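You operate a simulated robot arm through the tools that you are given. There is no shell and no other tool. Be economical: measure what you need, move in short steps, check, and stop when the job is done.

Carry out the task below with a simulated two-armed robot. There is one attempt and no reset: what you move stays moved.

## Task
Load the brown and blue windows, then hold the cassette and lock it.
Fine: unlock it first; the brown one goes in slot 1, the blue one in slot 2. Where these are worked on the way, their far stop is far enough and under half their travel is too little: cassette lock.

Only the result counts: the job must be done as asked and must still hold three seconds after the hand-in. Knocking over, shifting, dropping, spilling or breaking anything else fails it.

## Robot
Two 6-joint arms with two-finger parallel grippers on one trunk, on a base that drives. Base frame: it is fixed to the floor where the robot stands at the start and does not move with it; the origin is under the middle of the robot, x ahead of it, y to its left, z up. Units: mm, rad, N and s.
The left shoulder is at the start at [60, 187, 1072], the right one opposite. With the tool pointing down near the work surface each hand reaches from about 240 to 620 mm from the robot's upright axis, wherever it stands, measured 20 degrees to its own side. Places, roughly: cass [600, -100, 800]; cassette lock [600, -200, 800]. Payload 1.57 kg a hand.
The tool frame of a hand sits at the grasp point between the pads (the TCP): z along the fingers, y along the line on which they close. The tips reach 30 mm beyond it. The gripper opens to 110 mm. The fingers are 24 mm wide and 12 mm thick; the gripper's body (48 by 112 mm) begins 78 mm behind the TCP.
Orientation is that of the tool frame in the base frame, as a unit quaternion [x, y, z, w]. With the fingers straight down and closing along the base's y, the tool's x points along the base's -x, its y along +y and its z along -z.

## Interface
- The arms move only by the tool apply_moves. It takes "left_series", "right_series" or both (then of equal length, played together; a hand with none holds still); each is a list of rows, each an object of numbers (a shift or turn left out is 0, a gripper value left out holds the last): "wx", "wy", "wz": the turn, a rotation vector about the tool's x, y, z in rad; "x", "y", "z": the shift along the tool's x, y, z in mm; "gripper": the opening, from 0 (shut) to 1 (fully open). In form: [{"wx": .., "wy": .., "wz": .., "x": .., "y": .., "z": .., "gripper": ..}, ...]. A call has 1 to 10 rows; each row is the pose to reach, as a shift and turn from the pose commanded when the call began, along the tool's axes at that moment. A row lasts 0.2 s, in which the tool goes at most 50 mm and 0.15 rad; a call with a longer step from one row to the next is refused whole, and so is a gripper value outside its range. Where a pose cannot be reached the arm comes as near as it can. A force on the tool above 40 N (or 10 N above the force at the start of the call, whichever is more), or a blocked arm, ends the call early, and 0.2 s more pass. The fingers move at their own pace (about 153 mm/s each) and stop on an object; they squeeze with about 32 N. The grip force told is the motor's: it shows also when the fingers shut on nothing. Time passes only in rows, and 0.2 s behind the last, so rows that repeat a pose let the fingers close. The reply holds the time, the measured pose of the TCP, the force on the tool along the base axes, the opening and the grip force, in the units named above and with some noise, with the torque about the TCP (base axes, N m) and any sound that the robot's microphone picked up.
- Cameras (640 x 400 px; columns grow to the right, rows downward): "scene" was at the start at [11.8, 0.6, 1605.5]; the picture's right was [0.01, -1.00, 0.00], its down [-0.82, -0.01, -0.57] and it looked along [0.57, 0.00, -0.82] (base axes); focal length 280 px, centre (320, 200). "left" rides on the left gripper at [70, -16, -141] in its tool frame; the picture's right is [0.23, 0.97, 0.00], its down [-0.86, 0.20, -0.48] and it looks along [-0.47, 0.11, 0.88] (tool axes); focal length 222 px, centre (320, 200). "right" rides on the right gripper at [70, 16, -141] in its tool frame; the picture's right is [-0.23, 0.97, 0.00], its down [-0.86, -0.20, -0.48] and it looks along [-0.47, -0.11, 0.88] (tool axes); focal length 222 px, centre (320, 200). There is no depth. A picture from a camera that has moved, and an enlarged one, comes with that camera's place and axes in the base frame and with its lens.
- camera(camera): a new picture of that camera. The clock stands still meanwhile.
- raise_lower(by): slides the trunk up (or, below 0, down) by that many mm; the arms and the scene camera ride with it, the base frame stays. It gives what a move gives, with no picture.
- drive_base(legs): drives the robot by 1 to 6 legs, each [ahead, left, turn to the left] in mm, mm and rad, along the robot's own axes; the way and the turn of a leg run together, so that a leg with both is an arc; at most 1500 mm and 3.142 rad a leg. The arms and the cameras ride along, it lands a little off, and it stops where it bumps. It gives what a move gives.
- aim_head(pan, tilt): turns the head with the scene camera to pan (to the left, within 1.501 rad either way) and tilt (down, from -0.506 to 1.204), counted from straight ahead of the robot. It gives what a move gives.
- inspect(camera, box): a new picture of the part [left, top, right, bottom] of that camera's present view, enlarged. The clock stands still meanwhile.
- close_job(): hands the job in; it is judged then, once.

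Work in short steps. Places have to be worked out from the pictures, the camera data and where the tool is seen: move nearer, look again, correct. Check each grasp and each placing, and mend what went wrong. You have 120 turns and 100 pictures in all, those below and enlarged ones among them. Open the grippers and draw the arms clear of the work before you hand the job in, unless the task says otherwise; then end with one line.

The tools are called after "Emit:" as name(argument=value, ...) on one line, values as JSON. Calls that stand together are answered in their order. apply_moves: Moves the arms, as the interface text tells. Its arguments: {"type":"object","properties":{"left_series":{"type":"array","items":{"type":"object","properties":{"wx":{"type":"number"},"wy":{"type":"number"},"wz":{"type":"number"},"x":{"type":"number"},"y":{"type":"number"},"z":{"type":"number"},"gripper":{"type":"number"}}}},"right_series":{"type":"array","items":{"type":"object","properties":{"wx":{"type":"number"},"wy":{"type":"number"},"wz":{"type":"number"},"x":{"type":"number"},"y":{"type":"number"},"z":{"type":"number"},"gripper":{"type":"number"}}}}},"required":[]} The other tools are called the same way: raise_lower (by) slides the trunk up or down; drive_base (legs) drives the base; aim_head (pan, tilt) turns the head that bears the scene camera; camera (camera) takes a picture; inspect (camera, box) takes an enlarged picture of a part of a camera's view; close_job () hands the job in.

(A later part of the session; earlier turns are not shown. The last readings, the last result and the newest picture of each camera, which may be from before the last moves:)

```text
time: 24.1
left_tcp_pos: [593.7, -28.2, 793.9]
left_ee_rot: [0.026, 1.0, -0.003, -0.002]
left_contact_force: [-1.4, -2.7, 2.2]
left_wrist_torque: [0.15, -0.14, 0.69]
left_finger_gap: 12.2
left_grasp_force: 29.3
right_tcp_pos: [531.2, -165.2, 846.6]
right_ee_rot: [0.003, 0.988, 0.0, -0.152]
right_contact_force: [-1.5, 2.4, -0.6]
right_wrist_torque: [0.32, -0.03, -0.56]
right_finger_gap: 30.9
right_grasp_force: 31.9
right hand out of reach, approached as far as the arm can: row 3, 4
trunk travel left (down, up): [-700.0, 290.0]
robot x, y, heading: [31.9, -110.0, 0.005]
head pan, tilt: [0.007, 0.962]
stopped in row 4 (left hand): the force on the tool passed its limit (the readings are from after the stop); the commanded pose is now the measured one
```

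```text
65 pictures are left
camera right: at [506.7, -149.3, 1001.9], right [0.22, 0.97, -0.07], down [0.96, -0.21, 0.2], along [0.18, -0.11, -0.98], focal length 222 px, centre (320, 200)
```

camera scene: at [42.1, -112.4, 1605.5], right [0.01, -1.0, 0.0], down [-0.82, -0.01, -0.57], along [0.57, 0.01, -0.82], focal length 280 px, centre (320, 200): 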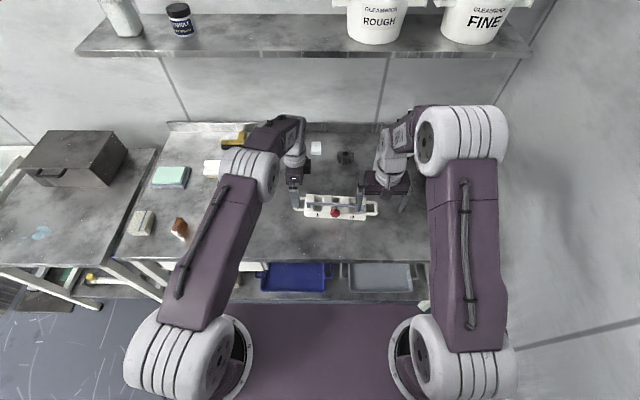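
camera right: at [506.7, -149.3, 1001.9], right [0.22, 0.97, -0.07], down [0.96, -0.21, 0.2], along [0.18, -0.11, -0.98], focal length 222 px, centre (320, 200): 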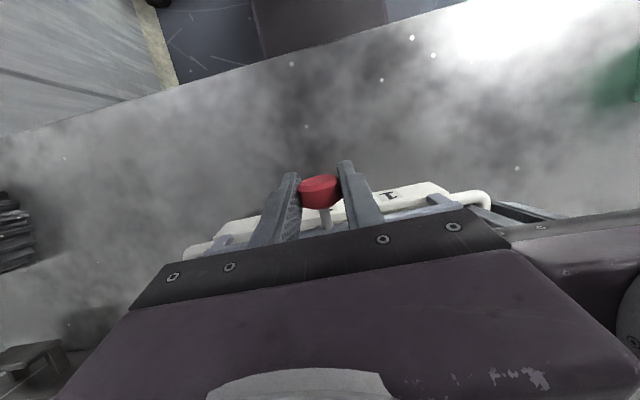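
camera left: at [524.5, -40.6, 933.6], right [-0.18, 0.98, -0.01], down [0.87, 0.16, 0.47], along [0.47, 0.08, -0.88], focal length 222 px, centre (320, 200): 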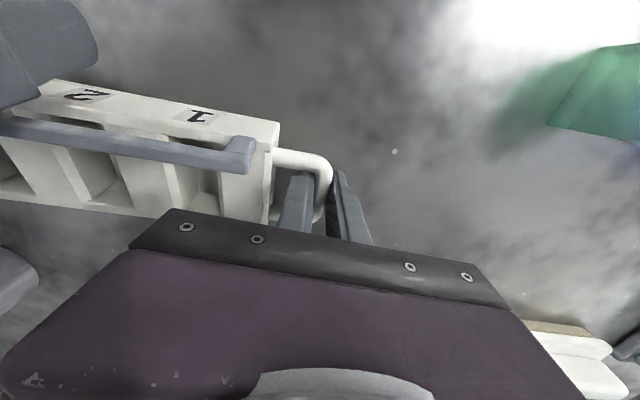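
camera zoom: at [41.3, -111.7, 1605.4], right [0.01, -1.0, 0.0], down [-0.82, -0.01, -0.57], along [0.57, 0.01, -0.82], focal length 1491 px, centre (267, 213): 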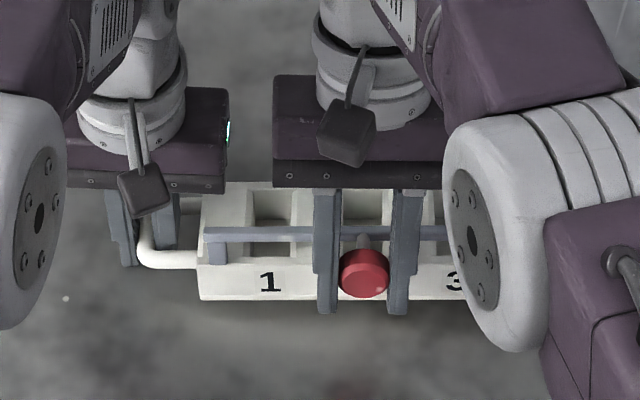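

The cassette slid about 5 mm but is upright; the hand slid up on the knob. I release the knob, raise the right hand, and re-look.

Emit:
apply_moves(right_series=[{"gripper": 0.3}, {"gripper": 0.6}, {"gripper": 0.6, "z": -30, "wy": -0.15}, {"z": -60, "wy": -0.3}])

Emit:
inspect(camera="left", box=[0, 20, 320, 220])

Emit:
inspect(camera="right", box=[160, 100, 480, 300])

```text
time: 25.1
left_tcp_pos: [593.7, -25.9, 794.0]
left_ee_rot: [0.027, 1.0, -0.003, -0.001]
left_contact_force: [2.9, -1.3, 13.7]
left_wrist_torque: [-0.03, -0.74, 0.07]
left_finger_gap: 11.3
left_grasp_force: 28.6
right_tcp_pos: [551.2, -166.0, 902.5]
right_ee_rot: [0.004, 1.0, -0.002, 0.0]
right_contact_force: [-0.5, 0.2, 0.1]
right_wrist_torque: [-0.02, 0.0, 0.02]
right_finger_gap: 66.0
right_grasp_force: 0.1
trunk travel left (down, up): [-700.0, 290.0]
robot x, y, heading: [30.2, -111.9, 0.003]
head pan, tilt: [0.007, 0.962]
```

```text
2.00 times, centred on (160, 120) of left
camera zoom: at [523.9, -40.2, 934.4], right [-0.17, 0.98, -0.01], down [0.87, 0.16, 0.48], along [0.47, 0.08, -0.88], focal length 444 px, centre (640, 360)
```

zoom: 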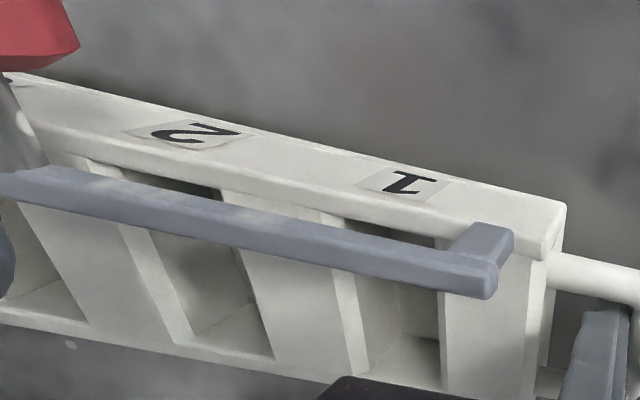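

```text
2.00 times, centred on (320, 200) of right
camera zoom: at [479.2, -149.7, 1044.8], right [0.23, 0.97, 0.0], down [0.85, -0.2, 0.48], along [0.46, -0.11, -0.88], focal length 444 px, centre (320, 200)
```

zoom: 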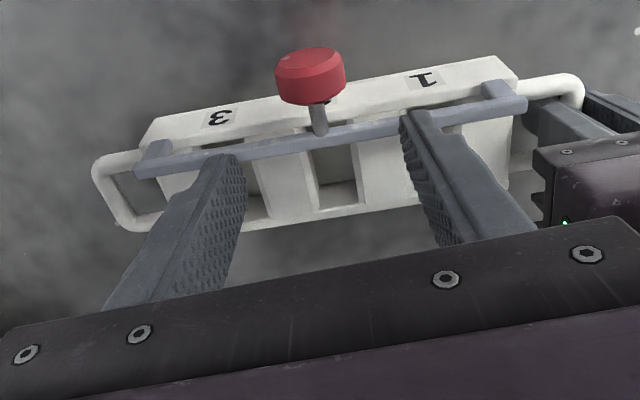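

Comparing views, the bar and its feet both moved relative to the body, so it looks like a slide along x: the knob pulls the bar toward the robot to unlock. I first relax and regrip the left handle, as it carries some load.

Emit:
apply_moves(left_series=[{"gripper": 0.26}, {"gripper": 0.26}])

Emit:
camera(camera="left")

Emit:
inspect(camera="scene", box=[270, 160, 390, 235])

```text
time: 25.7
left_tcp_pos: [593.6, -26.5, 790.8]
left_ee_rot: [0.027, 1.0, -0.004, -0.003]
left_contact_force: [-1.5, -0.1, -0.7]
left_wrist_torque: [-0.01, -0.01, -0.01]
left_finger_gap: 28.7
left_grasp_force: 0.1
right_tcp_pos: [551.5, -167.0, 902.2]
right_ee_rot: [0.003, 1.0, -0.001, -0.002]
right_contact_force: [-0.6, 0.9, 0.2]
right_wrist_torque: [0.02, 0.01, 0.02]
right_finger_gap: 66.0
right_grasp_force: 0.2
trunk travel left (down, up): [-700.0, 290.0]
robot x, y, heading: [31.2, -110.6, 0.001]
head pan, tilt: [0.007, 0.962]
```

```text
62 pictures are left
camera left: at [524.6, -39.7, 932.8], right [-0.17, 0.98, -0.01], down [0.87, 0.16, 0.47], along [0.47, 0.08, -0.88], focal length 222 px, centre (320, 200)
```

left: 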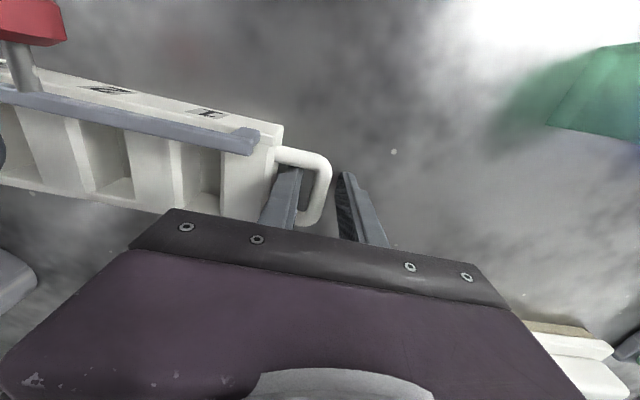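

```text
5.33 times, centred on (330, 198) of scene
camera zoom: at [42.1, -111.0, 1605.4], right [0.01, -1.0, 0.0], down [-0.82, -0.01, -0.57], along [0.57, 0.01, -0.82], focal length 1491 px, centre (267, 213)
```

zoom: 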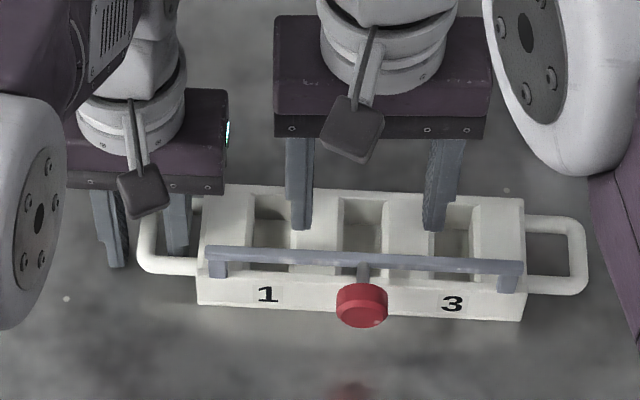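

Clear now: the bar slid ~18 mm toward the robot relative to the body. Left fingers still straddle the end bar; I regrip it, and move the right hand above the knob's new place (~(527,−167)).

Emit:
apply_moves(left_series=[{"gripper": 0.1}, {"gripper": 0.0}, {"gripper": 0.0}], right_series=[{"x": 12}, {"x": 22}, {"x": 22}])

Emit:
camera(camera="right")

```text
time: 26.5
left_tcp_pos: [593.9, -27.9, 793.5]
left_ee_rot: [0.027, 1.0, -0.003, -0.003]
left_contact_force: [-0.1, 0.7, 0.4]
left_wrist_torque: [0.02, 0.06, 0.02]
left_finger_gap: 11.5
left_grasp_force: 29.0
right_tcp_pos: [528.1, -166.8, 902.6]
right_ee_rot: [0.004, 1.0, -0.002, -0.003]
right_contact_force: [0.3, -0.2, 0.2]
right_wrist_torque: [0.02, 0.04, -0.01]
right_finger_gap: 66.0
right_grasp_force: 0.0
trunk travel left (down, up): [-700.0, 290.0]
robot x, y, heading: [29.3, -112.2, 0.003]
head pan, tilt: [0.007, 0.962]
```

```text
60 pictures are left
camera right: at [458.9, -148.9, 1044.0], right [0.23, 0.97, 0.0], down [0.86, -0.2, 0.47], along [0.46, -0.12, -0.88], focal length 222 px, centre (320, 200)
```

right: 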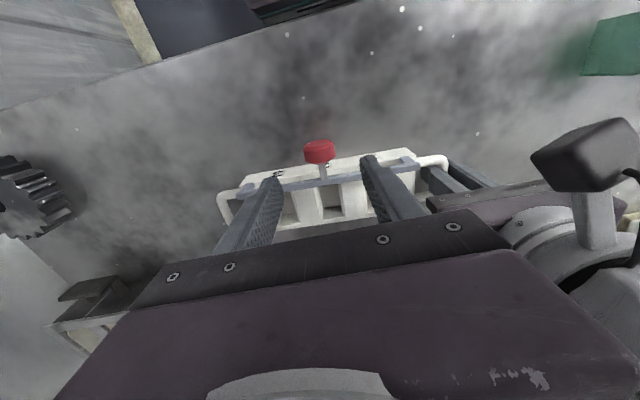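

Triangulating puts the knob at about (518,−164,824): same height, 20 mm nearer — a straight slide. I grip it again there.

Emit:
apply_moves(right_series=[{"x": 9, "y": 2, "z": 20}, {"x": 9, "y": 2, "z": 50}, {"x": 9, "y": 2, "z": 79}, {"x": 9, "y": 2, "z": 79, "gripper": 0.3}, {"x": 9, "y": 2, "z": 79, "gripper": 0.0}, {"x": 9, "y": 2, "z": 79, "gripper": 0.0}])

Emit:
inspect(camera="right", box=[220, 90, 420, 215])

```text
time: 27.9
left_tcp_pos: [594.2, -26.1, 792.3]
left_ee_rot: [0.027, 1.0, -0.003, -0.003]
left_contact_force: [0.3, 10.9, -0.5]
left_wrist_torque: [0.07, 0.01, -0.04]
left_finger_gap: 11.4
left_grasp_force: 28.7
right_tcp_pos: [519.2, -163.6, 824.3]
right_ee_rot: [0.004, 1.0, -0.002, -0.003]
right_contact_force: [0.0, -10.1, -0.5]
right_wrist_torque: [0.02, -0.03, -0.69]
right_finger_gap: 31.4
right_grasp_force: 32.2
trunk travel left (down, up): [-700.0, 290.0]
robot x, y, heading: [28.0, -114.9, 0.001]
head pan, tilt: [0.007, 0.962]
```

```text
3.20 times, centred on (320, 152) of right
camera zoom: at [449.3, -147.1, 966.2], right [0.24, 0.97, -0.01], down [0.86, -0.2, 0.47], along [0.46, -0.12, -0.88], focal length 711 px, centre (320, 352)
```

zoom: 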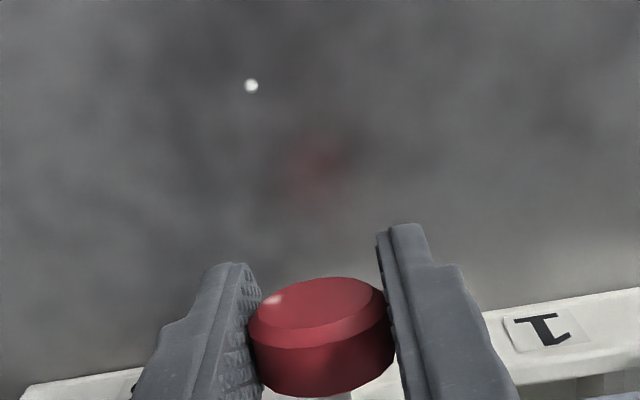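

Gripped. I pull toward the robot in small steps.

Emit:
apply_moves(right_series=[{"x": 3, "y": -1}, {"x": 6, "y": -1}, {"x": 6, "y": -1}])

```text
time: 28.7
left_tcp_pos: [593.6, -26.8, 791.7]
left_ee_rot: [0.028, 1.0, -0.004, -0.004]
left_contact_force: [-10.7, -0.2, 1.3]
left_wrist_torque: [0.01, 0.3, -0.77]
left_finger_gap: 11.7
left_grasp_force: 29.0
right_tcp_pos: [514.1, -165.1, 823.5]
right_ee_rot: [0.004, 1.0, -0.002, -0.001]
right_contact_force: [11.1, 0.6, -0.9]
right_wrist_torque: [-0.06, -0.35, -0.63]
right_finger_gap: 31.7
right_grasp_force: 32.3
trunk travel left (down, up): [-700.0, 290.0]
robot x, y, heading: [29.3, -114.4, 0.005]
head pan, tilt: [0.007, 0.962]
```

11 N resistance—either slide friction or the stop. A few mm more to tell.

Emit:
apply_moves(right_series=[{"x": 2}, {"x": 4}, {"x": 4}])

Emit:
inspect(camera="left", box=[0, 20, 320, 220])

```text
time: 29.5
left_tcp_pos: [594.0, -28.1, 792.4]
left_ee_rot: [0.027, 1.0, -0.004, -0.004]
left_contact_force: [-17.8, -14.6, 2.6]
left_wrist_torque: [-0.04, 0.16, -0.74]
left_finger_gap: 12.1
left_grasp_force: 29.2
right_tcp_pos: [512.0, -163.7, 824.2]
right_ee_rot: [0.003, 1.0, -0.001, -0.001]
right_contact_force: [19.0, 14.2, -2.1]
right_wrist_torque: [0.12, -0.18, -0.58]
right_finger_gap: 32.1
right_grasp_force: 32.2
trunk travel left (down, up): [-700.0, 290.0]
robot x, y, heading: [29.4, -111.8, 0.001]
head pan, tilt: [0.007, 0.962]
```

```text
2.00 times, centred on (160, 120) of left
camera zoom: at [524.9, -40.7, 932.8], right [-0.17, 0.98, -0.01], down [0.87, 0.16, 0.47], along [0.46, 0.08, -0.88], focal length 444 px, centre (640, 360)
```

zoom: 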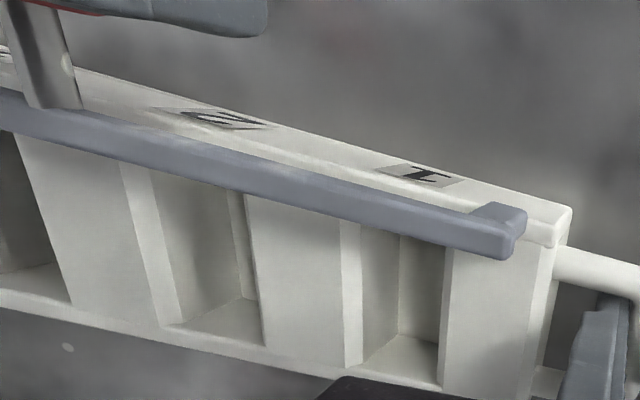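

The bar now lies over the front ridge, clear of the slots, and force is climbing as at a stop. One more small pull to confirm.

Emit:
apply_moves(right_series=[{"x": 2, "y": -2}, {"x": 4, "y": -2}, {"x": 4, "y": -2}])

Emit:
inspect(camera="left", box=[0, 20, 320, 220])

```text
time: 30.3
left_tcp_pos: [593.2, -29.0, 792.9]
left_ee_rot: [0.028, 1.0, -0.005, -0.003]
left_contact_force: [-25.9, -27.9, 6.4]
left_wrist_torque: [-0.14, 0.06, -0.79]
left_finger_gap: 12.0
left_grasp_force: 29.2
right_tcp_pos: [508.6, -165.1, 824.4]
right_ee_rot: [0.004, 1.0, 0.0, 0.003]
right_contact_force: [24.7, 27.1, -3.8]
right_wrist_torque: [-0.02, -0.04, -0.54]
right_finger_gap: 31.9
right_grasp_force: 31.6
trunk travel left (down, up): [-700.0, 290.0]
robot x, y, heading: [29.9, -114.7, 0.003]
head pan, tilt: [0.007, 0.962]
```

```text
2.00 times, centred on (160, 120) of left
camera zoom: at [524.4, -41.1, 933.2], right [-0.17, 0.98, -0.01], down [0.87, 0.16, 0.47], along [0.46, 0.07, -0.88], focal length 444 px, centre (640, 360)
```

zoom: 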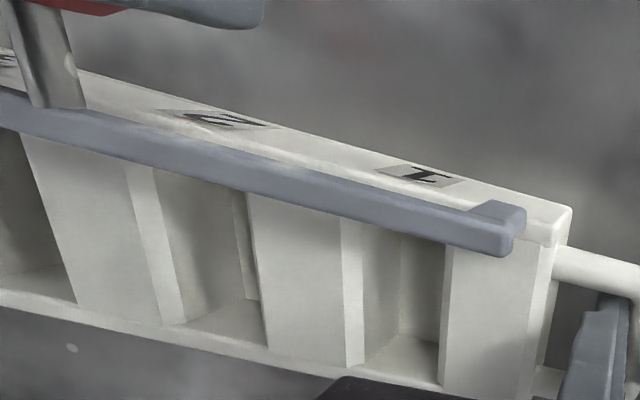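

The bar did not move further relative to the body: far stop reached, slots clear. I release the knob and rise, then release the handle.

Emit:
apply_moves(right_series=[{"x": -6, "y": 2}, {"x": -6, "y": 2, "gripper": 0.3}, {"x": -6, "y": 2, "gripper": 0.6}, {"x": -6, "y": 2, "z": -35}, {"x": -6, "y": 2, "z": -75}])

Emit:
apply_moves(left_series=[{"gripper": 0.2}, {"gripper": 0.28}, {"z": -35}, {"z": -75}], right_series=[{}, {}, {"y": -40}, {"y": -85}])

Emit:
camera(camera="left")

Emit:
inspect(camera="scene", box=[270, 160, 390, 235])

```text
time: 31.5
left_tcp_pos: [593.6, -26.6, 792.2]
left_ee_rot: [0.027, 1.0, -0.003, -0.002]
left_contact_force: [1.2, 0.8, 0.1]
left_wrist_torque: [-0.07, 0.06, 0.06]
left_finger_gap: 11.3
left_grasp_force: 28.8
right_tcp_pos: [511.7, -167.1, 896.5]
right_ee_rot: [0.004, 1.0, -0.002, -0.002]
right_contact_force: [-0.8, -0.1, 0.2]
right_wrist_torque: [-0.01, -0.02, 0.04]
right_finger_gap: 66.0
right_grasp_force: 0.1
trunk travel left (down, up): [-700.0, 290.0]
robot x, y, heading: [29.6, -112.3, 0.003]
head pan, tilt: [0.007, 0.962]
```

```text
time: 32.5
left_tcp_pos: [590.4, -30.2, 867.5]
left_ee_rot: [0.027, 1.0, -0.004, -0.002]
left_contact_force: [0.7, -0.6, 0.0]
left_wrist_torque: [0.0, -0.02, 0.0]
left_finger_gap: 30.7
left_grasp_force: 0.0
right_tcp_pos: [510.2, -251.7, 899.6]
right_ee_rot: [0.003, 1.0, -0.001, -0.002]
right_contact_force: [0.0, -0.7, 0.4]
right_wrist_torque: [-0.01, -0.02, 0.04]
right_finger_gap: 66.3
right_grasp_force: 0.1
trunk travel left (down, up): [-700.0, 290.0]
robot x, y, heading: [29.0, -110.5, -0.0]
head pan, tilt: [0.007, 0.962]
```

```text
56 pictures are left
camera left: at [520.4, -42.5, 1008.2], right [-0.17, 0.98, -0.01], down [0.87, 0.16, 0.47], along [0.47, 0.08, -0.88], focal length 222 px, centre (320, 200)
```

left: 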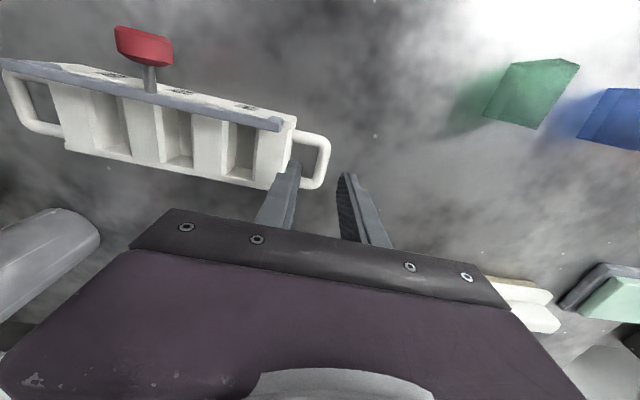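

```text
5.33 times, centred on (330, 198) of scene
camera zoom: at [40.6, -112.8, 1605.4], right [0.01, -1.0, 0.0], down [-0.82, -0.01, -0.57], along [0.57, 0.01, -0.82], focal length 1491 px, centre (267, 213)
```

zoom: 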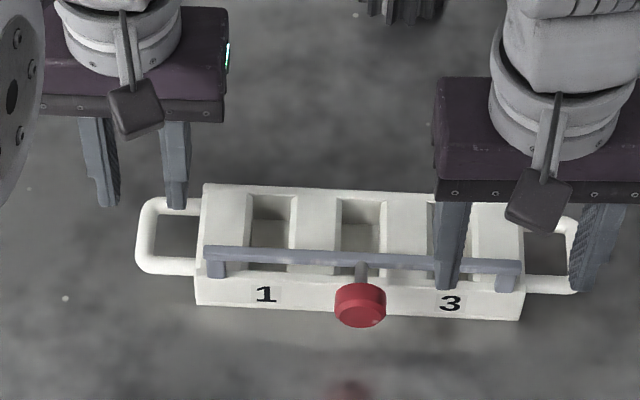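

Unlocked with slots open. I enlarge the left camera view to measure slot positions.

Emit:
inspect(camera="left", box=[60, 70, 340, 245])

```text
2.29 times, centred on (200, 158) of left
camera zoom: at [520.4, -42.5, 1008.2], right [-0.17, 0.98, -0.01], down [0.87, 0.16, 0.47], along [0.47, 0.08, -0.88], focal length 508 px, centre (594, 297)
```

zoom: 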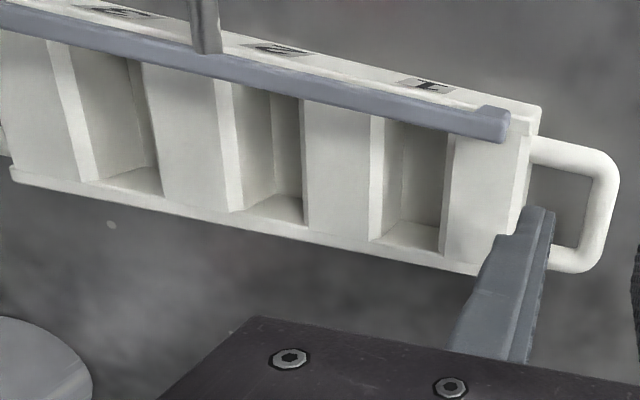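

Slot 1 centre ≈ (597,−110), slot 2 ≈ (602,−171), about 30 mm wide. I raise both hands and drive the base left to fetch the windows.

Emit:
apply_moves(left_series=[{"z": -35, "gripper": 0.6}, {"z": -70, "x": 40}, {"z": -70, "x": 80}], right_series=[{"z": -30}, {"z": -60}, {"z": -60}])

Emit:
drive_base(legs=[[0, 200, 0]])

Emit:
camera(camera="left")

```text
refused: row 2 steps farther than a row can; nothing moved
```

```text
time: 34.1
left_tcp_pos: [589.6, 164.3, 865.5]
left_ee_rot: [0.027, 1.0, -0.003, -0.002]
left_contact_force: [0.0, -0.5, -0.4]
left_wrist_torque: [0.01, -0.01, -0.03]
left_finger_gap: 31.0
left_grasp_force: 0.2
right_tcp_pos: [511.0, -57.2, 900.5]
right_ee_rot: [0.004, 1.0, -0.001, -0.002]
right_contact_force: [-0.5, 0.2, 1.3]
right_wrist_torque: [-0.03, 0.0, 0.01]
right_finger_gap: 66.0
right_grasp_force: 0.0
trunk travel left (down, up): [-700.0, 290.0]
robot x, y, heading: [29.4, 82.8, 0.003]
head pan, tilt: [0.007, 0.962]
```

```text
53 pictures are left
camera left: at [521.1, 150.5, 1007.6], right [-0.17, 0.98, -0.01], down [0.87, 0.16, 0.47], along [0.47, 0.08, -0.88], focal length 222 px, centre (320, 200)
```

left: 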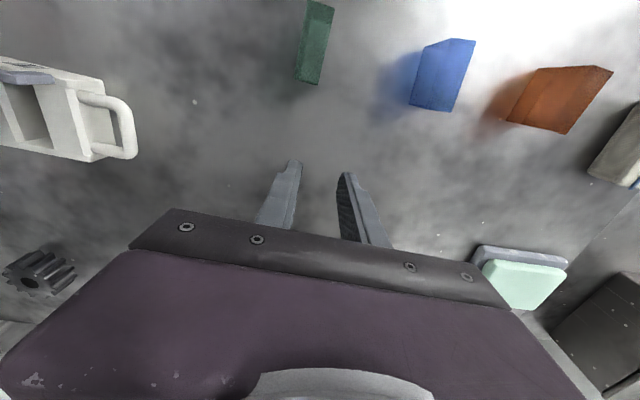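

Fine; now I move the left hand toward the brown window and look from nearer.

Emit:
apply_moves(left_series=[{"x": 10, "y": 30, "z": -30, "gripper": 0.7}, {"x": 35, "y": 65, "z": -35}, {"x": 60, "y": 105, "z": -35}, {"x": 85, "y": 140, "z": -35}, {"x": 105, "y": 165, "z": -35}])

Emit:
camera(camera="left")

Emit:
inspect(camera="scene", box=[210, 170, 370, 270])

```text
time: 35.3
left_tcp_pos: [493.4, 334.2, 903.3]
left_ee_rot: [0.027, 1.0, -0.005, -0.002]
left_contact_force: [0.3, 0.8, -0.6]
left_wrist_torque: [0.01, -0.04, 0.01]
left_finger_gap: 77.0
left_grasp_force: 0.0
right_tcp_pos: [510.5, -56.2, 900.7]
right_ee_rot: [0.004, 1.0, -0.002, -0.003]
right_contact_force: [0.3, 0.0, -0.3]
right_wrist_torque: [0.0, 0.02, 0.0]
right_finger_gap: 66.1
right_grasp_force: 0.1
trunk travel left (down, up): [-700.0, 290.0]
robot x, y, heading: [31.6, 80.8, 0.005]
head pan, tilt: [0.007, 0.962]
```

```text
52 pictures are left
camera left: at [422.6, 322.8, 1043.7], right [-0.17, 0.98, -0.01], down [0.87, 0.16, 0.47], along [0.47, 0.08, -0.88], focal length 222 px, centre (320, 200)
```

left: 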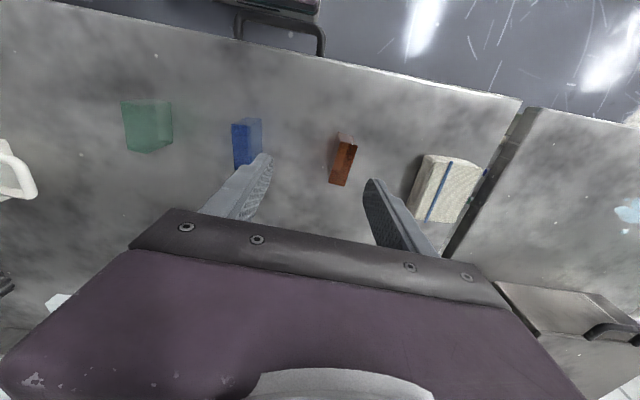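

```text
4.00 times, centred on (290, 220) of scene
camera zoom: at [41.3, 81.9, 1605.5], right [0.01, -1.0, 0.0], down [-0.82, -0.01, -0.57], along [0.57, 0.0, -0.82], focal length 1118 px, centre (440, 120)
```

zoom: 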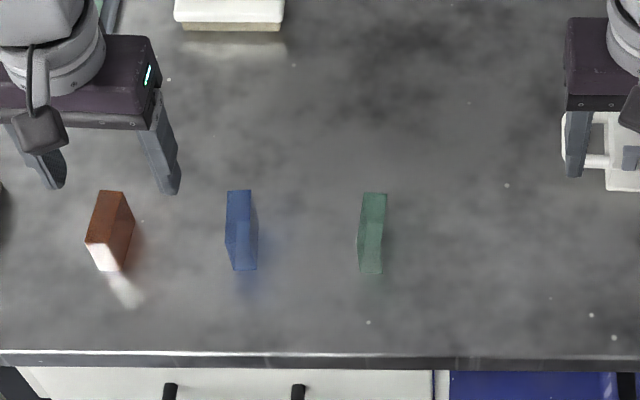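

I enlarge the brown and blue windows in the left view for dimensions and yaw.

Emit:
inspect(camera="left", box=[220, 100, 380, 200])

Emit:
inspect(camera="scene", box=[225, 210, 289, 250])

```text
4.00 times, centred on (300, 150) of left
camera zoom: at [422.6, 322.8, 1043.7], right [-0.17, 0.98, -0.01], down [0.87, 0.16, 0.47], along [0.47, 0.08, -0.88], focal length 888 px, centre (400, 400)
```

zoom: 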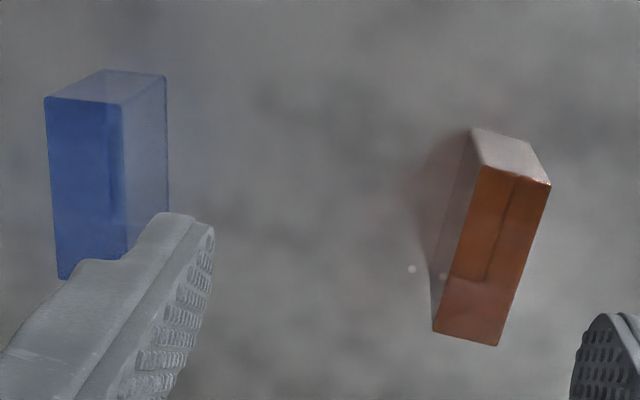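

```text
10.00 times, centred on (257, 230) of scene
camera zoom: at [41.3, 81.9, 1605.5], right [0.01, -1.0, 0.0], down [-0.82, -0.01, -0.57], along [0.57, 0.0, -0.82], focal length 2796 px, centre (950, -100)
```

zoom: 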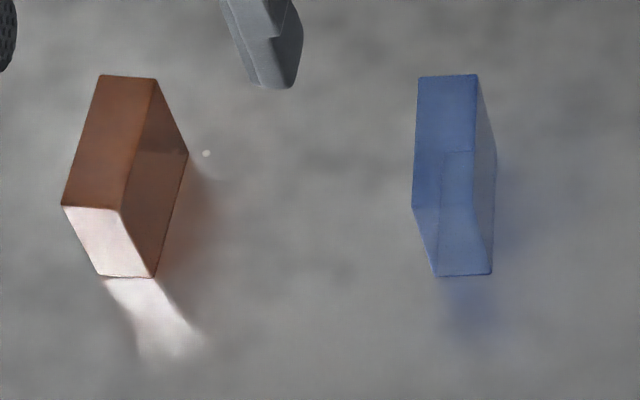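

Brown ≈ (502,361), top z≈800, 48×18.5 mm, yaw −0.06; blue ≈ (503.5,248), yaw +0.07. Fingers can't enter the slots, so I'll grip only the top ~18 mm. Moving over brown and checking.

Emit:
apply_moves(left_series=[{"x": -7, "y": 27, "z": 15, "gripper": 0.5}, {"x": -7, "y": 27, "z": 50}])

Emit:
inspect(camera="left", box=[220, 90, 420, 215])

```text
time: 35.9
left_tcp_pos: [502.6, 358.0, 851.9]
left_ee_rot: [0.027, 1.0, -0.003, -0.002]
left_contact_force: [0.4, 0.3, -0.4]
left_wrist_torque: [-0.02, 0.01, 0.01]
left_finger_gap: 55.1
left_grasp_force: 0.0
right_tcp_pos: [511.0, -58.1, 900.8]
right_ee_rot: [0.004, 1.0, -0.002, -0.003]
right_contact_force: [-0.7, 0.0, 0.4]
right_wrist_torque: [-0.01, 0.02, 0.01]
right_finger_gap: 65.7
right_grasp_force: 0.1
trunk travel left (down, up): [-700.0, 290.0]
robot x, y, heading: [29.1, 82.2, 0.007]
head pan, tilt: [0.007, 0.962]
```

```text
3.20 times, centred on (320, 152) of left
camera zoom: at [432.8, 345.8, 992.4], right [-0.17, 0.98, -0.01], down [0.87, 0.16, 0.47], along [0.47, 0.08, -0.88], focal length 711 px, centre (320, 352)
```

zoom: 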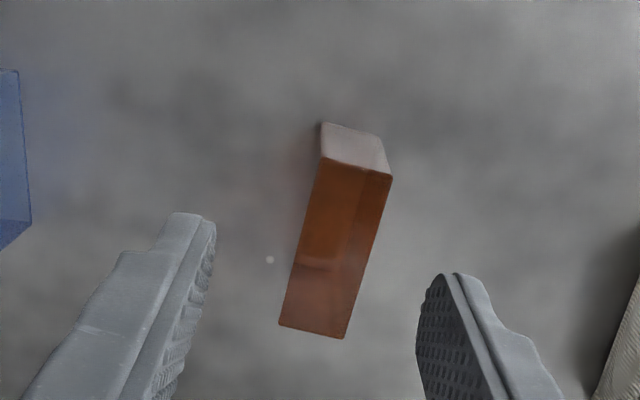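

The window centre is about 3 mm to +y of the fingers' middle. I correct, lower to z≈812, and close.

Emit:
apply_moves(left_series=[{"y": 3, "z": 20, "wz": 0.02}, {"y": 3, "z": 40, "wz": 0.02}, {"y": 3, "z": 40, "wz": 0.02, "gripper": 0.2}, {"y": 3, "z": 40, "wz": 0.02, "gripper": 0.0}, {"y": 3, "z": 40, "wz": 0.02, "gripper": 0.0}])

Emit:
inspect(camera="left", box=[220, 90, 420, 215])

```text
time: 37.1
left_tcp_pos: [502.6, 363.0, 812.2]
left_ee_rot: [0.037, 0.999, -0.003, -0.003]
left_contact_force: [-0.3, 0.5, 0.5]
left_wrist_torque: [-0.01, 0.0, 0.0]
left_finger_gap: 19.3
left_grasp_force: 31.8
right_tcp_pos: [511.4, -56.6, 899.6]
right_ee_rot: [0.004, 1.0, -0.002, -0.002]
right_contact_force: [0.9, 0.2, -0.9]
right_wrist_torque: [0.0, 0.0, 0.0]
right_finger_gap: 66.0
right_grasp_force: 0.0
trunk travel left (down, up): [-700.0, 290.0]
robot x, y, heading: [30.9, 80.7, 0.005]
head pan, tilt: [0.007, 0.962]
```

```text
3.20 times, centred on (320, 152) of left
camera zoom: at [432.0, 351.3, 953.0], right [-0.15, 0.99, -0.01], down [0.87, 0.14, 0.47], along [0.47, 0.07, -0.88], focal length 711 px, centre (320, 352)
```

zoom: 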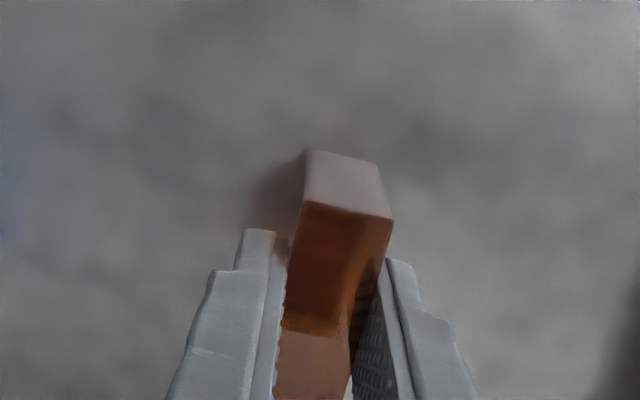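

Brown gripped (19.3 mm, 32 N). I lift it 100 mm.

Emit:
apply_moves(left_series=[{"z": -20}, {"z": -50}, {"z": -80}, {"z": -100}])

Emit:
drive_base(legs=[[0, -190, 0]])

```text
time: 38.1
left_tcp_pos: [504.3, 364.1, 911.4]
left_ee_rot: [0.037, 0.999, -0.004, -0.002]
left_contact_force: [1.0, -0.5, -0.2]
left_wrist_torque: [-0.01, 0.0, -0.02]
left_finger_gap: 19.5
left_grasp_force: 31.8
right_tcp_pos: [509.7, -56.8, 900.2]
right_ee_rot: [0.004, 1.0, -0.001, -0.002]
right_contact_force: [0.1, 0.3, -0.2]
right_wrist_torque: [-0.01, -0.01, -0.03]
right_finger_gap: 65.9
right_grasp_force: 0.1
trunk travel left (down, up): [-700.0, 290.0]
robot x, y, heading: [30.7, 79.9, 0.005]
head pan, tilt: [0.007, 0.962]
```

```text
time: 39.7
left_tcp_pos: [503.5, 174.1, 911.0]
left_ee_rot: [0.035, 0.999, -0.004, -0.001]
left_contact_force: [-0.3, 0.6, -2.1]
left_wrist_torque: [0.03, 0.0, 0.01]
left_finger_gap: 19.5
left_grasp_force: 32.2
right_tcp_pos: [512.2, -246.7, 899.0]
right_ee_rot: [0.001, 1.0, -0.002, -0.003]
right_contact_force: [0.6, 0.2, -0.1]
right_wrist_torque: [0.01, 0.02, 0.02]
right_finger_gap: 66.1
right_grasp_force: 0.2
trunk travel left (down, up): [-700.0, 290.0]
robot x, y, heading: [28.9, -109.6, 0.002]
head pan, tilt: [0.007, 0.962]
```

Held. Now carry it over slot 1 in steps, moving the right hand away at the same time.

Emit:
apply_moves(left_series=[{"x": -16, "y": -39.5}, {"x": -32, "y": -79}, {"x": -48.5, "y": -118.5}, {"x": -64.5, "y": -158}, {"x": -81, "y": -198}, {"x": -97, "y": -237}, {"x": -113, "y": -277}, {"x": -113, "y": -277}], right_series=[{"y": -15}, {"y": -30}, {"y": -45}, {"y": -60}, {"y": -70}, {"y": -70}, {"y": -70}, {"y": -70}])

Emit:
camera(camera="left")

Emit:
inspect(camera="scene", box=[270, 160, 390, 235])

```text
time: 41.5
left_tcp_pos: [597.1, -108.4, 911.5]
left_ee_rot: [0.036, 0.999, -0.003, -0.004]
left_contact_force: [-1.0, 0.1, -0.6]
left_wrist_torque: [-0.05, -0.04, -0.02]
left_finger_gap: 19.2
left_grasp_force: 32.0
left hand out of reach, approached as far as the arm can: row 7
right_tcp_pos: [510.3, -316.6, 899.6]
right_ee_rot: [0.0, 1.0, -0.002, -0.003]
right_contact_force: [-0.1, 0.1, -0.8]
right_wrist_torque: [0.01, 0.0, 0.02]
right_finger_gap: 66.1
right_grasp_force: 0.0
trunk travel left (down, up): [-700.0, 290.0]
robot x, y, heading: [29.5, -109.4, 0.006]
head pan, tilt: [0.007, 0.962]
```

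```text
46 pictures are left
camera left: at [527.3, -120.0, 1052.9], right [-0.16, 0.99, -0.01], down [0.87, 0.14, 0.47], along [0.47, 0.07, -0.88], focal length 222 px, centre (320, 200)
```

left: 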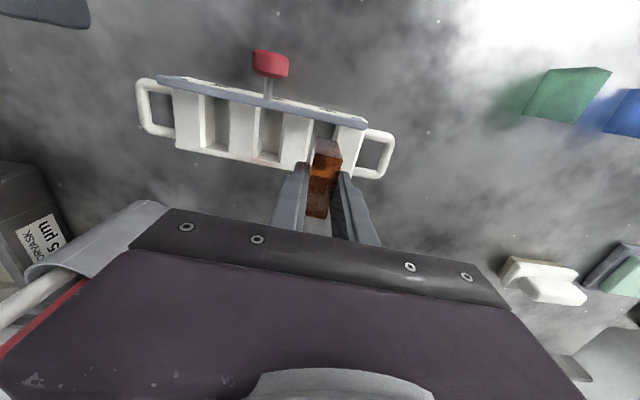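

```text
5.33 times, centred on (330, 198) of scene
camera zoom: at [42.1, -110.4, 1605.5], right [0.01, -1.0, 0.0], down [-0.82, -0.01, -0.57], along [0.57, 0.01, -0.82], focal length 1491 px, centre (267, 213)
```

zoom: 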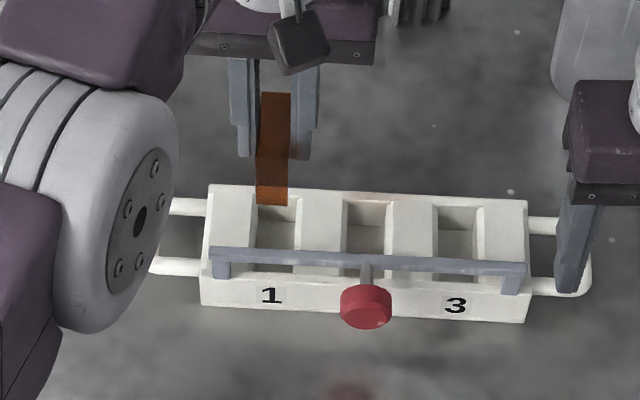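

The window hangs near slot 1. I enlarge the left view to align with the slot.

Emit:
inspect(camera="left", box=[180, 70, 400, 208])

```text
2.90 times, centred on (290, 139) of left
camera zoom: at [527.3, -120.0, 1052.9], right [-0.16, 0.99, -0.01], down [0.87, 0.14, 0.47], along [0.47, 0.07, -0.88], focal length 644 px, centre (407, 377)
```

zoom: 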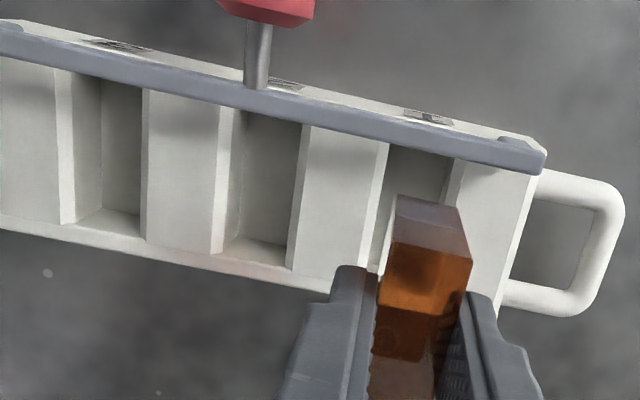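

Slot 1 centre line ≈ (597.5,−112). I shift −3.5 mm in y and lower to just above the slot, then check.

Emit:
apply_moves(left_series=[{"y": -3.5, "z": 20}, {"y": -3.5, "z": 40}, {"y": -3.5, "z": 53}, {"y": -3.5, "z": 53}])

Emit:
inspect(camera="left", box=[180, 70, 400, 208])

Emit:
inspect(camera="scene", box=[290, 170, 370, 220])

```text
time: 42.5
left_tcp_pos: [591.6, -110.4, 860.6]
left_ee_rot: [0.034, 0.999, -0.003, -0.001]
left_contact_force: [0.7, 0.2, -1.3]
left_wrist_torque: [-0.01, 0.0, -0.01]
left_finger_gap: 19.3
left_grasp_force: 32.2
left hand out of reach, approached as far as the arm can: row 1, 2, 3, 4
right_tcp_pos: [512.0, -317.5, 899.0]
right_ee_rot: [0.001, 1.0, -0.002, -0.002]
right_contact_force: [0.1, 0.5, -0.7]
right_wrist_torque: [0.02, -0.02, -0.01]
right_finger_gap: 66.1
right_grasp_force: 0.1
trunk travel left (down, up): [-700.0, 290.0]
robot x, y, heading: [32.5, -111.0, 0.005]
head pan, tilt: [0.007, 0.962]
```

```text
2.90 times, centred on (290, 139) of left
camera zoom: at [522.2, -123.0, 1001.3], right [-0.16, 0.99, -0.01], down [0.87, 0.14, 0.47], along [0.47, 0.07, -0.88], focal length 644 px, centre (407, 377)
```

zoom: 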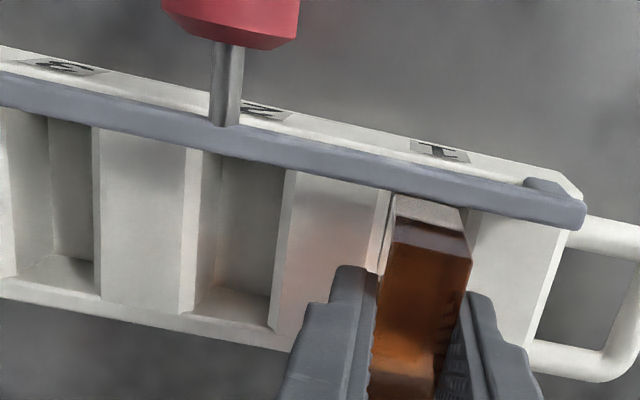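

```text
8.00 times, centred on (330, 195) of scene
camera zoom: at [42.6, -111.2, 1605.5], right [0.01, -1.0, 0.0], down [-0.82, -0.01, -0.57], along [0.57, 0.01, -0.82], focal length 2237 px, centre (240, 240)
```

zoom: 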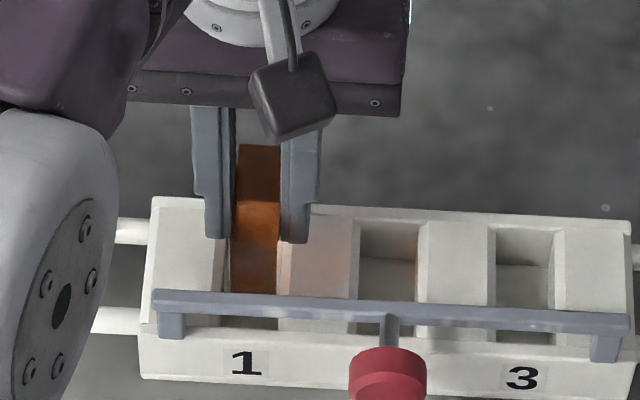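

x is limited to 591 here. I raise 40 mm and drive the base 35 mm ahead to gain reach.

Emit:
apply_moves(left_series=[{"z": -20, "x": 5}, {"z": -40, "x": 10}])

Emit:
drive_base(legs=[[35, -20, 0]])

```text
time: 43.1
left_tcp_pos: [582.6, -109.9, 899.4]
left_ee_rot: [0.035, 0.999, -0.003, -0.001]
left_contact_force: [0.5, -0.5, -1.5]
left_wrist_torque: [-0.02, 0.02, 0.01]
left_finger_gap: 19.5
left_grasp_force: 32.1
right_tcp_pos: [510.9, -316.7, 900.5]
right_ee_rot: [0.001, 1.0, -0.002, -0.003]
right_contact_force: [0.1, 0.0, -0.3]
right_wrist_torque: [0.0, 0.0, -0.01]
right_finger_gap: 66.2
right_grasp_force: 0.1
trunk travel left (down, up): [-700.0, 290.0]
robot x, y, heading: [29.8, -112.5, 0.008]
head pan, tilt: [0.007, 0.962]
```

```text
time: 43.9
left_tcp_pos: [616.2, -128.0, 901.5]
left_ee_rot: [0.035, 0.999, -0.004, 0.0]
left_contact_force: [-1.2, -0.3, -1.6]
left_wrist_torque: [0.0, 0.0, -0.02]
left_finger_gap: 19.4
left_grasp_force: 31.9
right_tcp_pos: [543.8, -335.4, 900.4]
right_ee_rot: [0.001, 1.0, -0.003, 0.0]
right_contact_force: [0.5, 0.2, 0.4]
right_wrist_torque: [-0.02, -0.02, 0.03]
right_finger_gap: 65.8
right_grasp_force: 0.2
trunk travel left (down, up): [-700.0, 290.0]
robot x, y, heading: [66.4, -127.7, 0.006]
head pan, tilt: [0.007, 0.962]
```

Good, no bump. Now back over slot 1 at (597.5,−112) and down to just above it.

Emit:
apply_moves(left_series=[{"x": 20, "y": 15}, {"x": 20, "y": 15, "z": 20}, {"x": 20, "y": 15, "z": 41}, {"x": 20, "y": 15, "z": 41}])

Emit:
inspect(camera="left", box=[180, 70, 400, 208])

Emit:
inspect(camera="scene", box=[290, 180, 370, 230])

```text
time: 44.9
left_tcp_pos: [596.3, -112.7, 857.7]
left_ee_rot: [0.035, 0.999, -0.003, -0.002]
left_contact_force: [0.6, -0.2, -2.1]
left_wrist_torque: [0.0, -0.04, -0.01]
left_finger_gap: 19.1
left_grasp_force: 32.2
right_tcp_pos: [545.6, -337.0, 900.6]
right_ee_rot: [0.001, 1.0, -0.003, -0.002]
right_contact_force: [1.4, -0.3, 0.9]
right_wrist_torque: [0.0, -0.02, -0.04]
right_finger_gap: 65.7
right_grasp_force: 0.0
trunk travel left (down, up): [-700.0, 290.0]
robot x, y, heading: [67.2, -130.5, 0.006]
head pan, tilt: [0.007, 0.962]
```

```text
2.90 times, centred on (290, 139) of left
camera zoom: at [526.9, -124.3, 999.2], right [-0.16, 0.99, -0.01], down [0.87, 0.14, 0.47], along [0.47, 0.07, -0.88], focal length 644 px, centre (407, 377)
```

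zoom: 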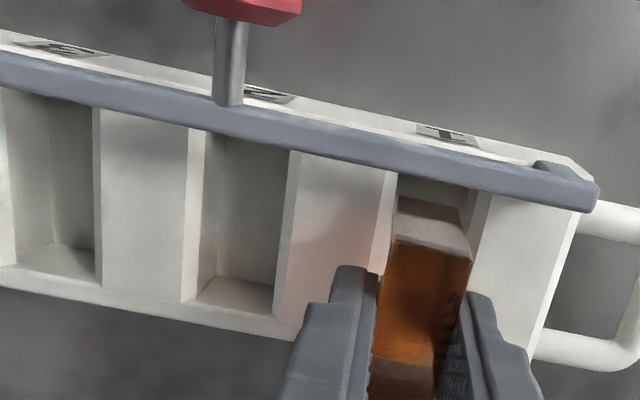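

```text
8.00 times, centred on (330, 205) of scene
camera zoom: at [76.2, -129.3, 1605.5], right [0.01, -1.0, 0.0], down [-0.82, -0.01, -0.57], along [0.57, 0.01, -0.82], focal length 2237 px, centre (240, 160)
```

zoom: 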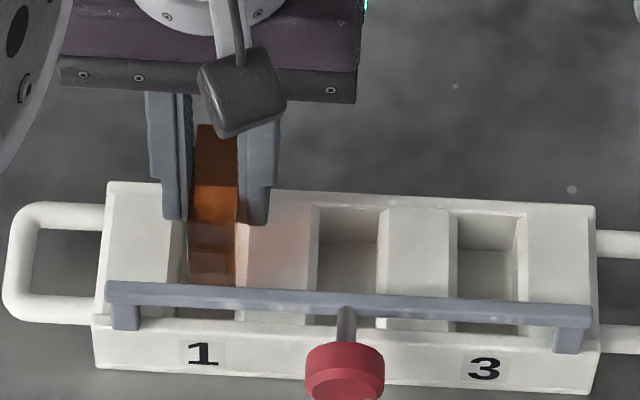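

Aligned with slot 1 in both views. I lower slowly into the slot, watching force.

Emit:
apply_moves(left_series=[{"z": 5}, {"z": 10}, {"z": 15}, {"z": 20}, {"z": 24}, {"z": 27}, {"z": 27}])

Emit:
inspect(camera="left", box=[180, 70, 400, 208])

Emit:
inspect(camera="scene", box=[290, 180, 370, 230])

```text
time: 46.5
left_tcp_pos: [598.9, -112.4, 831.3]
left_ee_rot: [0.035, 0.999, -0.003, -0.003]
left_contact_force: [0.2, 0.5, -1.1]
left_wrist_torque: [0.02, 0.01, 0.0]
left_finger_gap: 19.3
left_grasp_force: 32.0
right_tcp_pos: [546.9, -334.7, 899.3]
right_ee_rot: [0.0, 1.0, -0.001, -0.003]
right_contact_force: [0.9, -0.3, 0.1]
right_wrist_torque: [0.01, 0.04, 0.0]
right_finger_gap: 66.3
right_grasp_force: 0.1
trunk travel left (down, up): [-700.0, 290.0]
robot x, y, heading: [65.0, -128.8, 0.005]
head pan, tilt: [0.007, 0.962]
```

```text
2.90 times, centred on (290, 139) of left
camera zoom: at [529.0, -124.1, 972.5], right [-0.16, 0.99, -0.01], down [0.87, 0.14, 0.47], along [0.47, 0.07, -0.88], focal length 644 px, centre (407, 377)
```

zoom: 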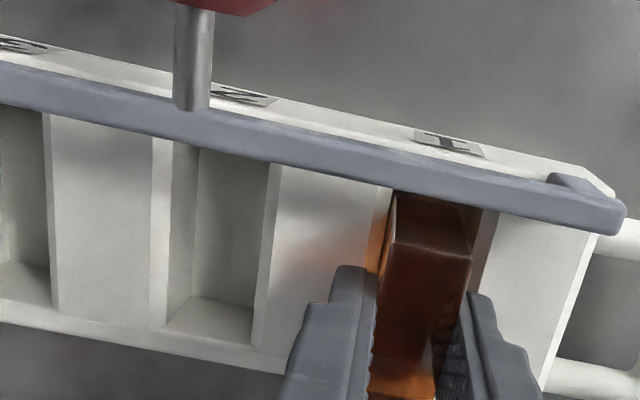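

```text
8.00 times, centred on (330, 205) of scene
camera zoom: at [78.1, -130.0, 1605.5], right [0.01, -1.0, 0.0], down [-0.82, -0.01, -0.57], along [0.57, 0.01, -0.82], focal length 2237 px, centre (240, 160)
```

zoom: 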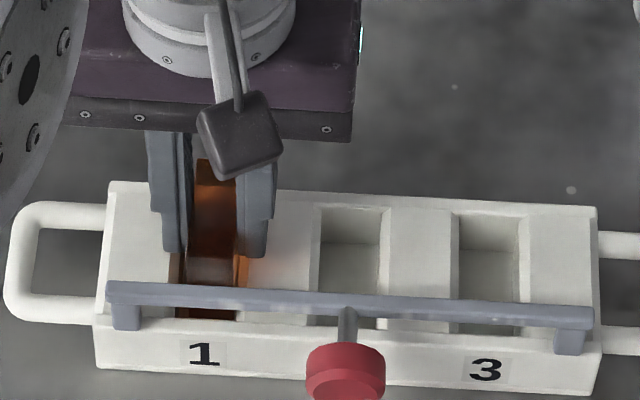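

It entered without contact. I open slightly to let it drop in, then rise.

Emit:
apply_moves(left_series=[{"z": 2}, {"z": 2, "gripper": 0.3}, {"z": 2, "gripper": 0.3}, {"z": 2, "gripper": 0.45}, {"z": -30}, {"z": -70}])

Emit:
inspect(camera="left", box=[180, 70, 400, 208])

Emit:
inspect(camera="scene", box=[290, 180, 370, 230])

```text
time: 47.9
left_tcp_pos: [597.8, -110.0, 902.5]
left_ee_rot: [0.035, 0.999, -0.003, -0.002]
left_contact_force: [0.7, 1.0, -0.3]
left_wrist_torque: [-0.01, -0.02, 0.01]
left_finger_gap: 49.7
left_grasp_force: 0.1
right_tcp_pos: [545.6, -336.8, 900.5]
right_ee_rot: [0.0, 1.0, -0.002, -0.001]
right_contact_force: [0.5, 0.2, 0.6]
right_wrist_torque: [0.0, -0.06, 0.01]
right_finger_gap: 66.0
right_grasp_force: 0.1
trunk travel left (down, up): [-700.0, 290.0]
robot x, y, heading: [64.7, -128.8, 0.01]
head pan, tilt: [0.007, 0.962]
```

```text
2.90 times, centred on (290, 139) of left
camera zoom: at [528.0, -122.1, 1043.8], right [-0.16, 0.99, -0.01], down [0.87, 0.14, 0.47], along [0.47, 0.07, -0.88], focal length 644 px, centre (407, 377)
```

zoom: 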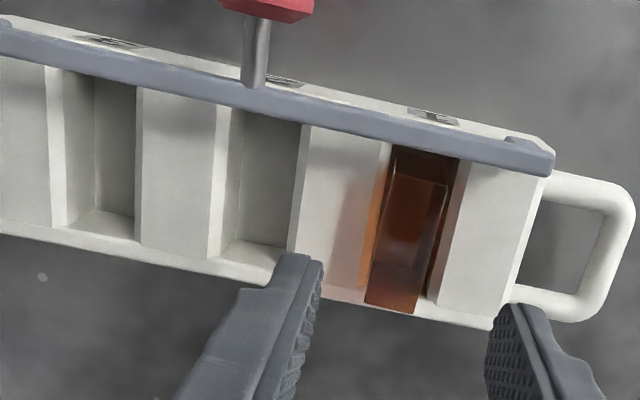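

```text
8.00 times, centred on (330, 205) of scene
camera zoom: at [76.8, -130.1, 1605.4], right [0.01, -1.0, 0.0], down [-0.82, -0.01, -0.57], along [0.57, 0.01, -0.82], focal length 2237 px, centre (240, 160)
```

zoom: 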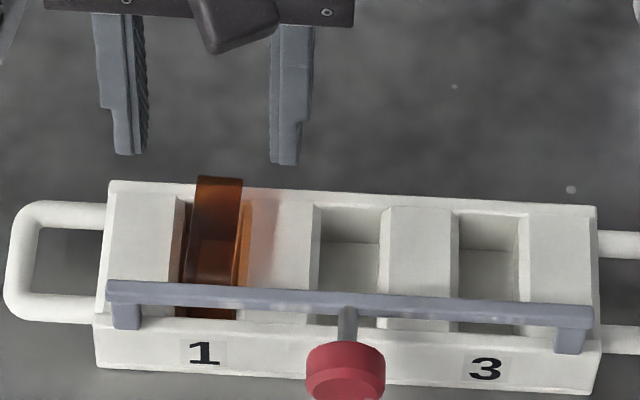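

Brown sits in slot 1, top at about z≈810. I'll verify seating by pressing gently with closed fingertips.

Emit:
apply_moves(left_series=[{"gripper": 0.0}, {"gripper": 0.0, "z": 30}, {"z": 55}, {"z": 60}, {"z": 64}, {"z": 67}, {"z": 70}])

```text
time: 49.1
left_tcp_pos: [599.7, -113.9, 845.7]
left_ee_rot: [0.034, 0.999, -0.005, 0.005]
left_contact_force: [-9.0, 3.3, 24.2]
left_wrist_torque: [0.14, 0.57, 0.04]
left_finger_gap: 0.0
left_grasp_force: 21.3
right_tcp_pos: [544.1, -335.0, 901.9]
right_ee_rot: [0.0, 1.0, -0.001, -0.001]
right_contact_force: [0.4, 0.2, 0.7]
right_wrist_torque: [-0.01, 0.02, 0.02]
right_finger_gap: 66.0
right_grasp_force: 0.1
trunk travel left (down, up): [-700.0, 290.0]
robot x, y, heading: [63.6, -129.8, 0.007]
head pan, tilt: [0.007, 0.962]
stopped in row 5 (left hand): the force on the tool passed its limit (the readings are from after the stop); the commanded pose is now the measured one
```

Contact at tip z≈816, firm. I rise slightly back and look closely at whether it is seated level.

Emit:
apply_moves(left_series=[{"z": -20, "x": 20}, {"z": -40, "x": 55}, {"z": -40, "x": 75}])

Emit:
inspect(camera="left", box=[230, 110, 390, 210])

```text
time: 49.9
left_tcp_pos: [525.9, -107.2, 882.8]
left_ee_rot: [0.035, 0.999, -0.005, 0.003]
left_contact_force: [-0.3, 0.4, 0.2]
left_wrist_torque: [0.02, 0.0, -0.02]
left_finger_gap: 0.2
left_grasp_force: 21.8
right_tcp_pos: [547.9, -337.3, 899.7]
right_ee_rot: [0.001, 1.0, -0.001, -0.002]
right_contact_force: [-0.1, 0.0, -0.3]
right_wrist_torque: [0.02, -0.02, -0.04]
right_finger_gap: 65.9
right_grasp_force: 0.1
trunk travel left (down, up): [-700.0, 290.0]
robot x, y, heading: [67.1, -127.7, 0.008]
head pan, tilt: [0.007, 0.962]
```

```text
4.00 times, centred on (310, 160) of left
camera zoom: at [454.2, -118.9, 1022.7], right [-0.16, 0.99, -0.01], down [0.86, 0.14, 0.48], along [0.48, 0.07, -0.88], focal length 888 px, centre (360, 360)
```

zoom: 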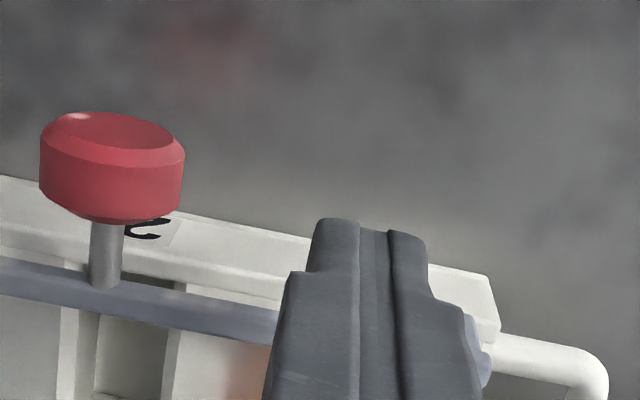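

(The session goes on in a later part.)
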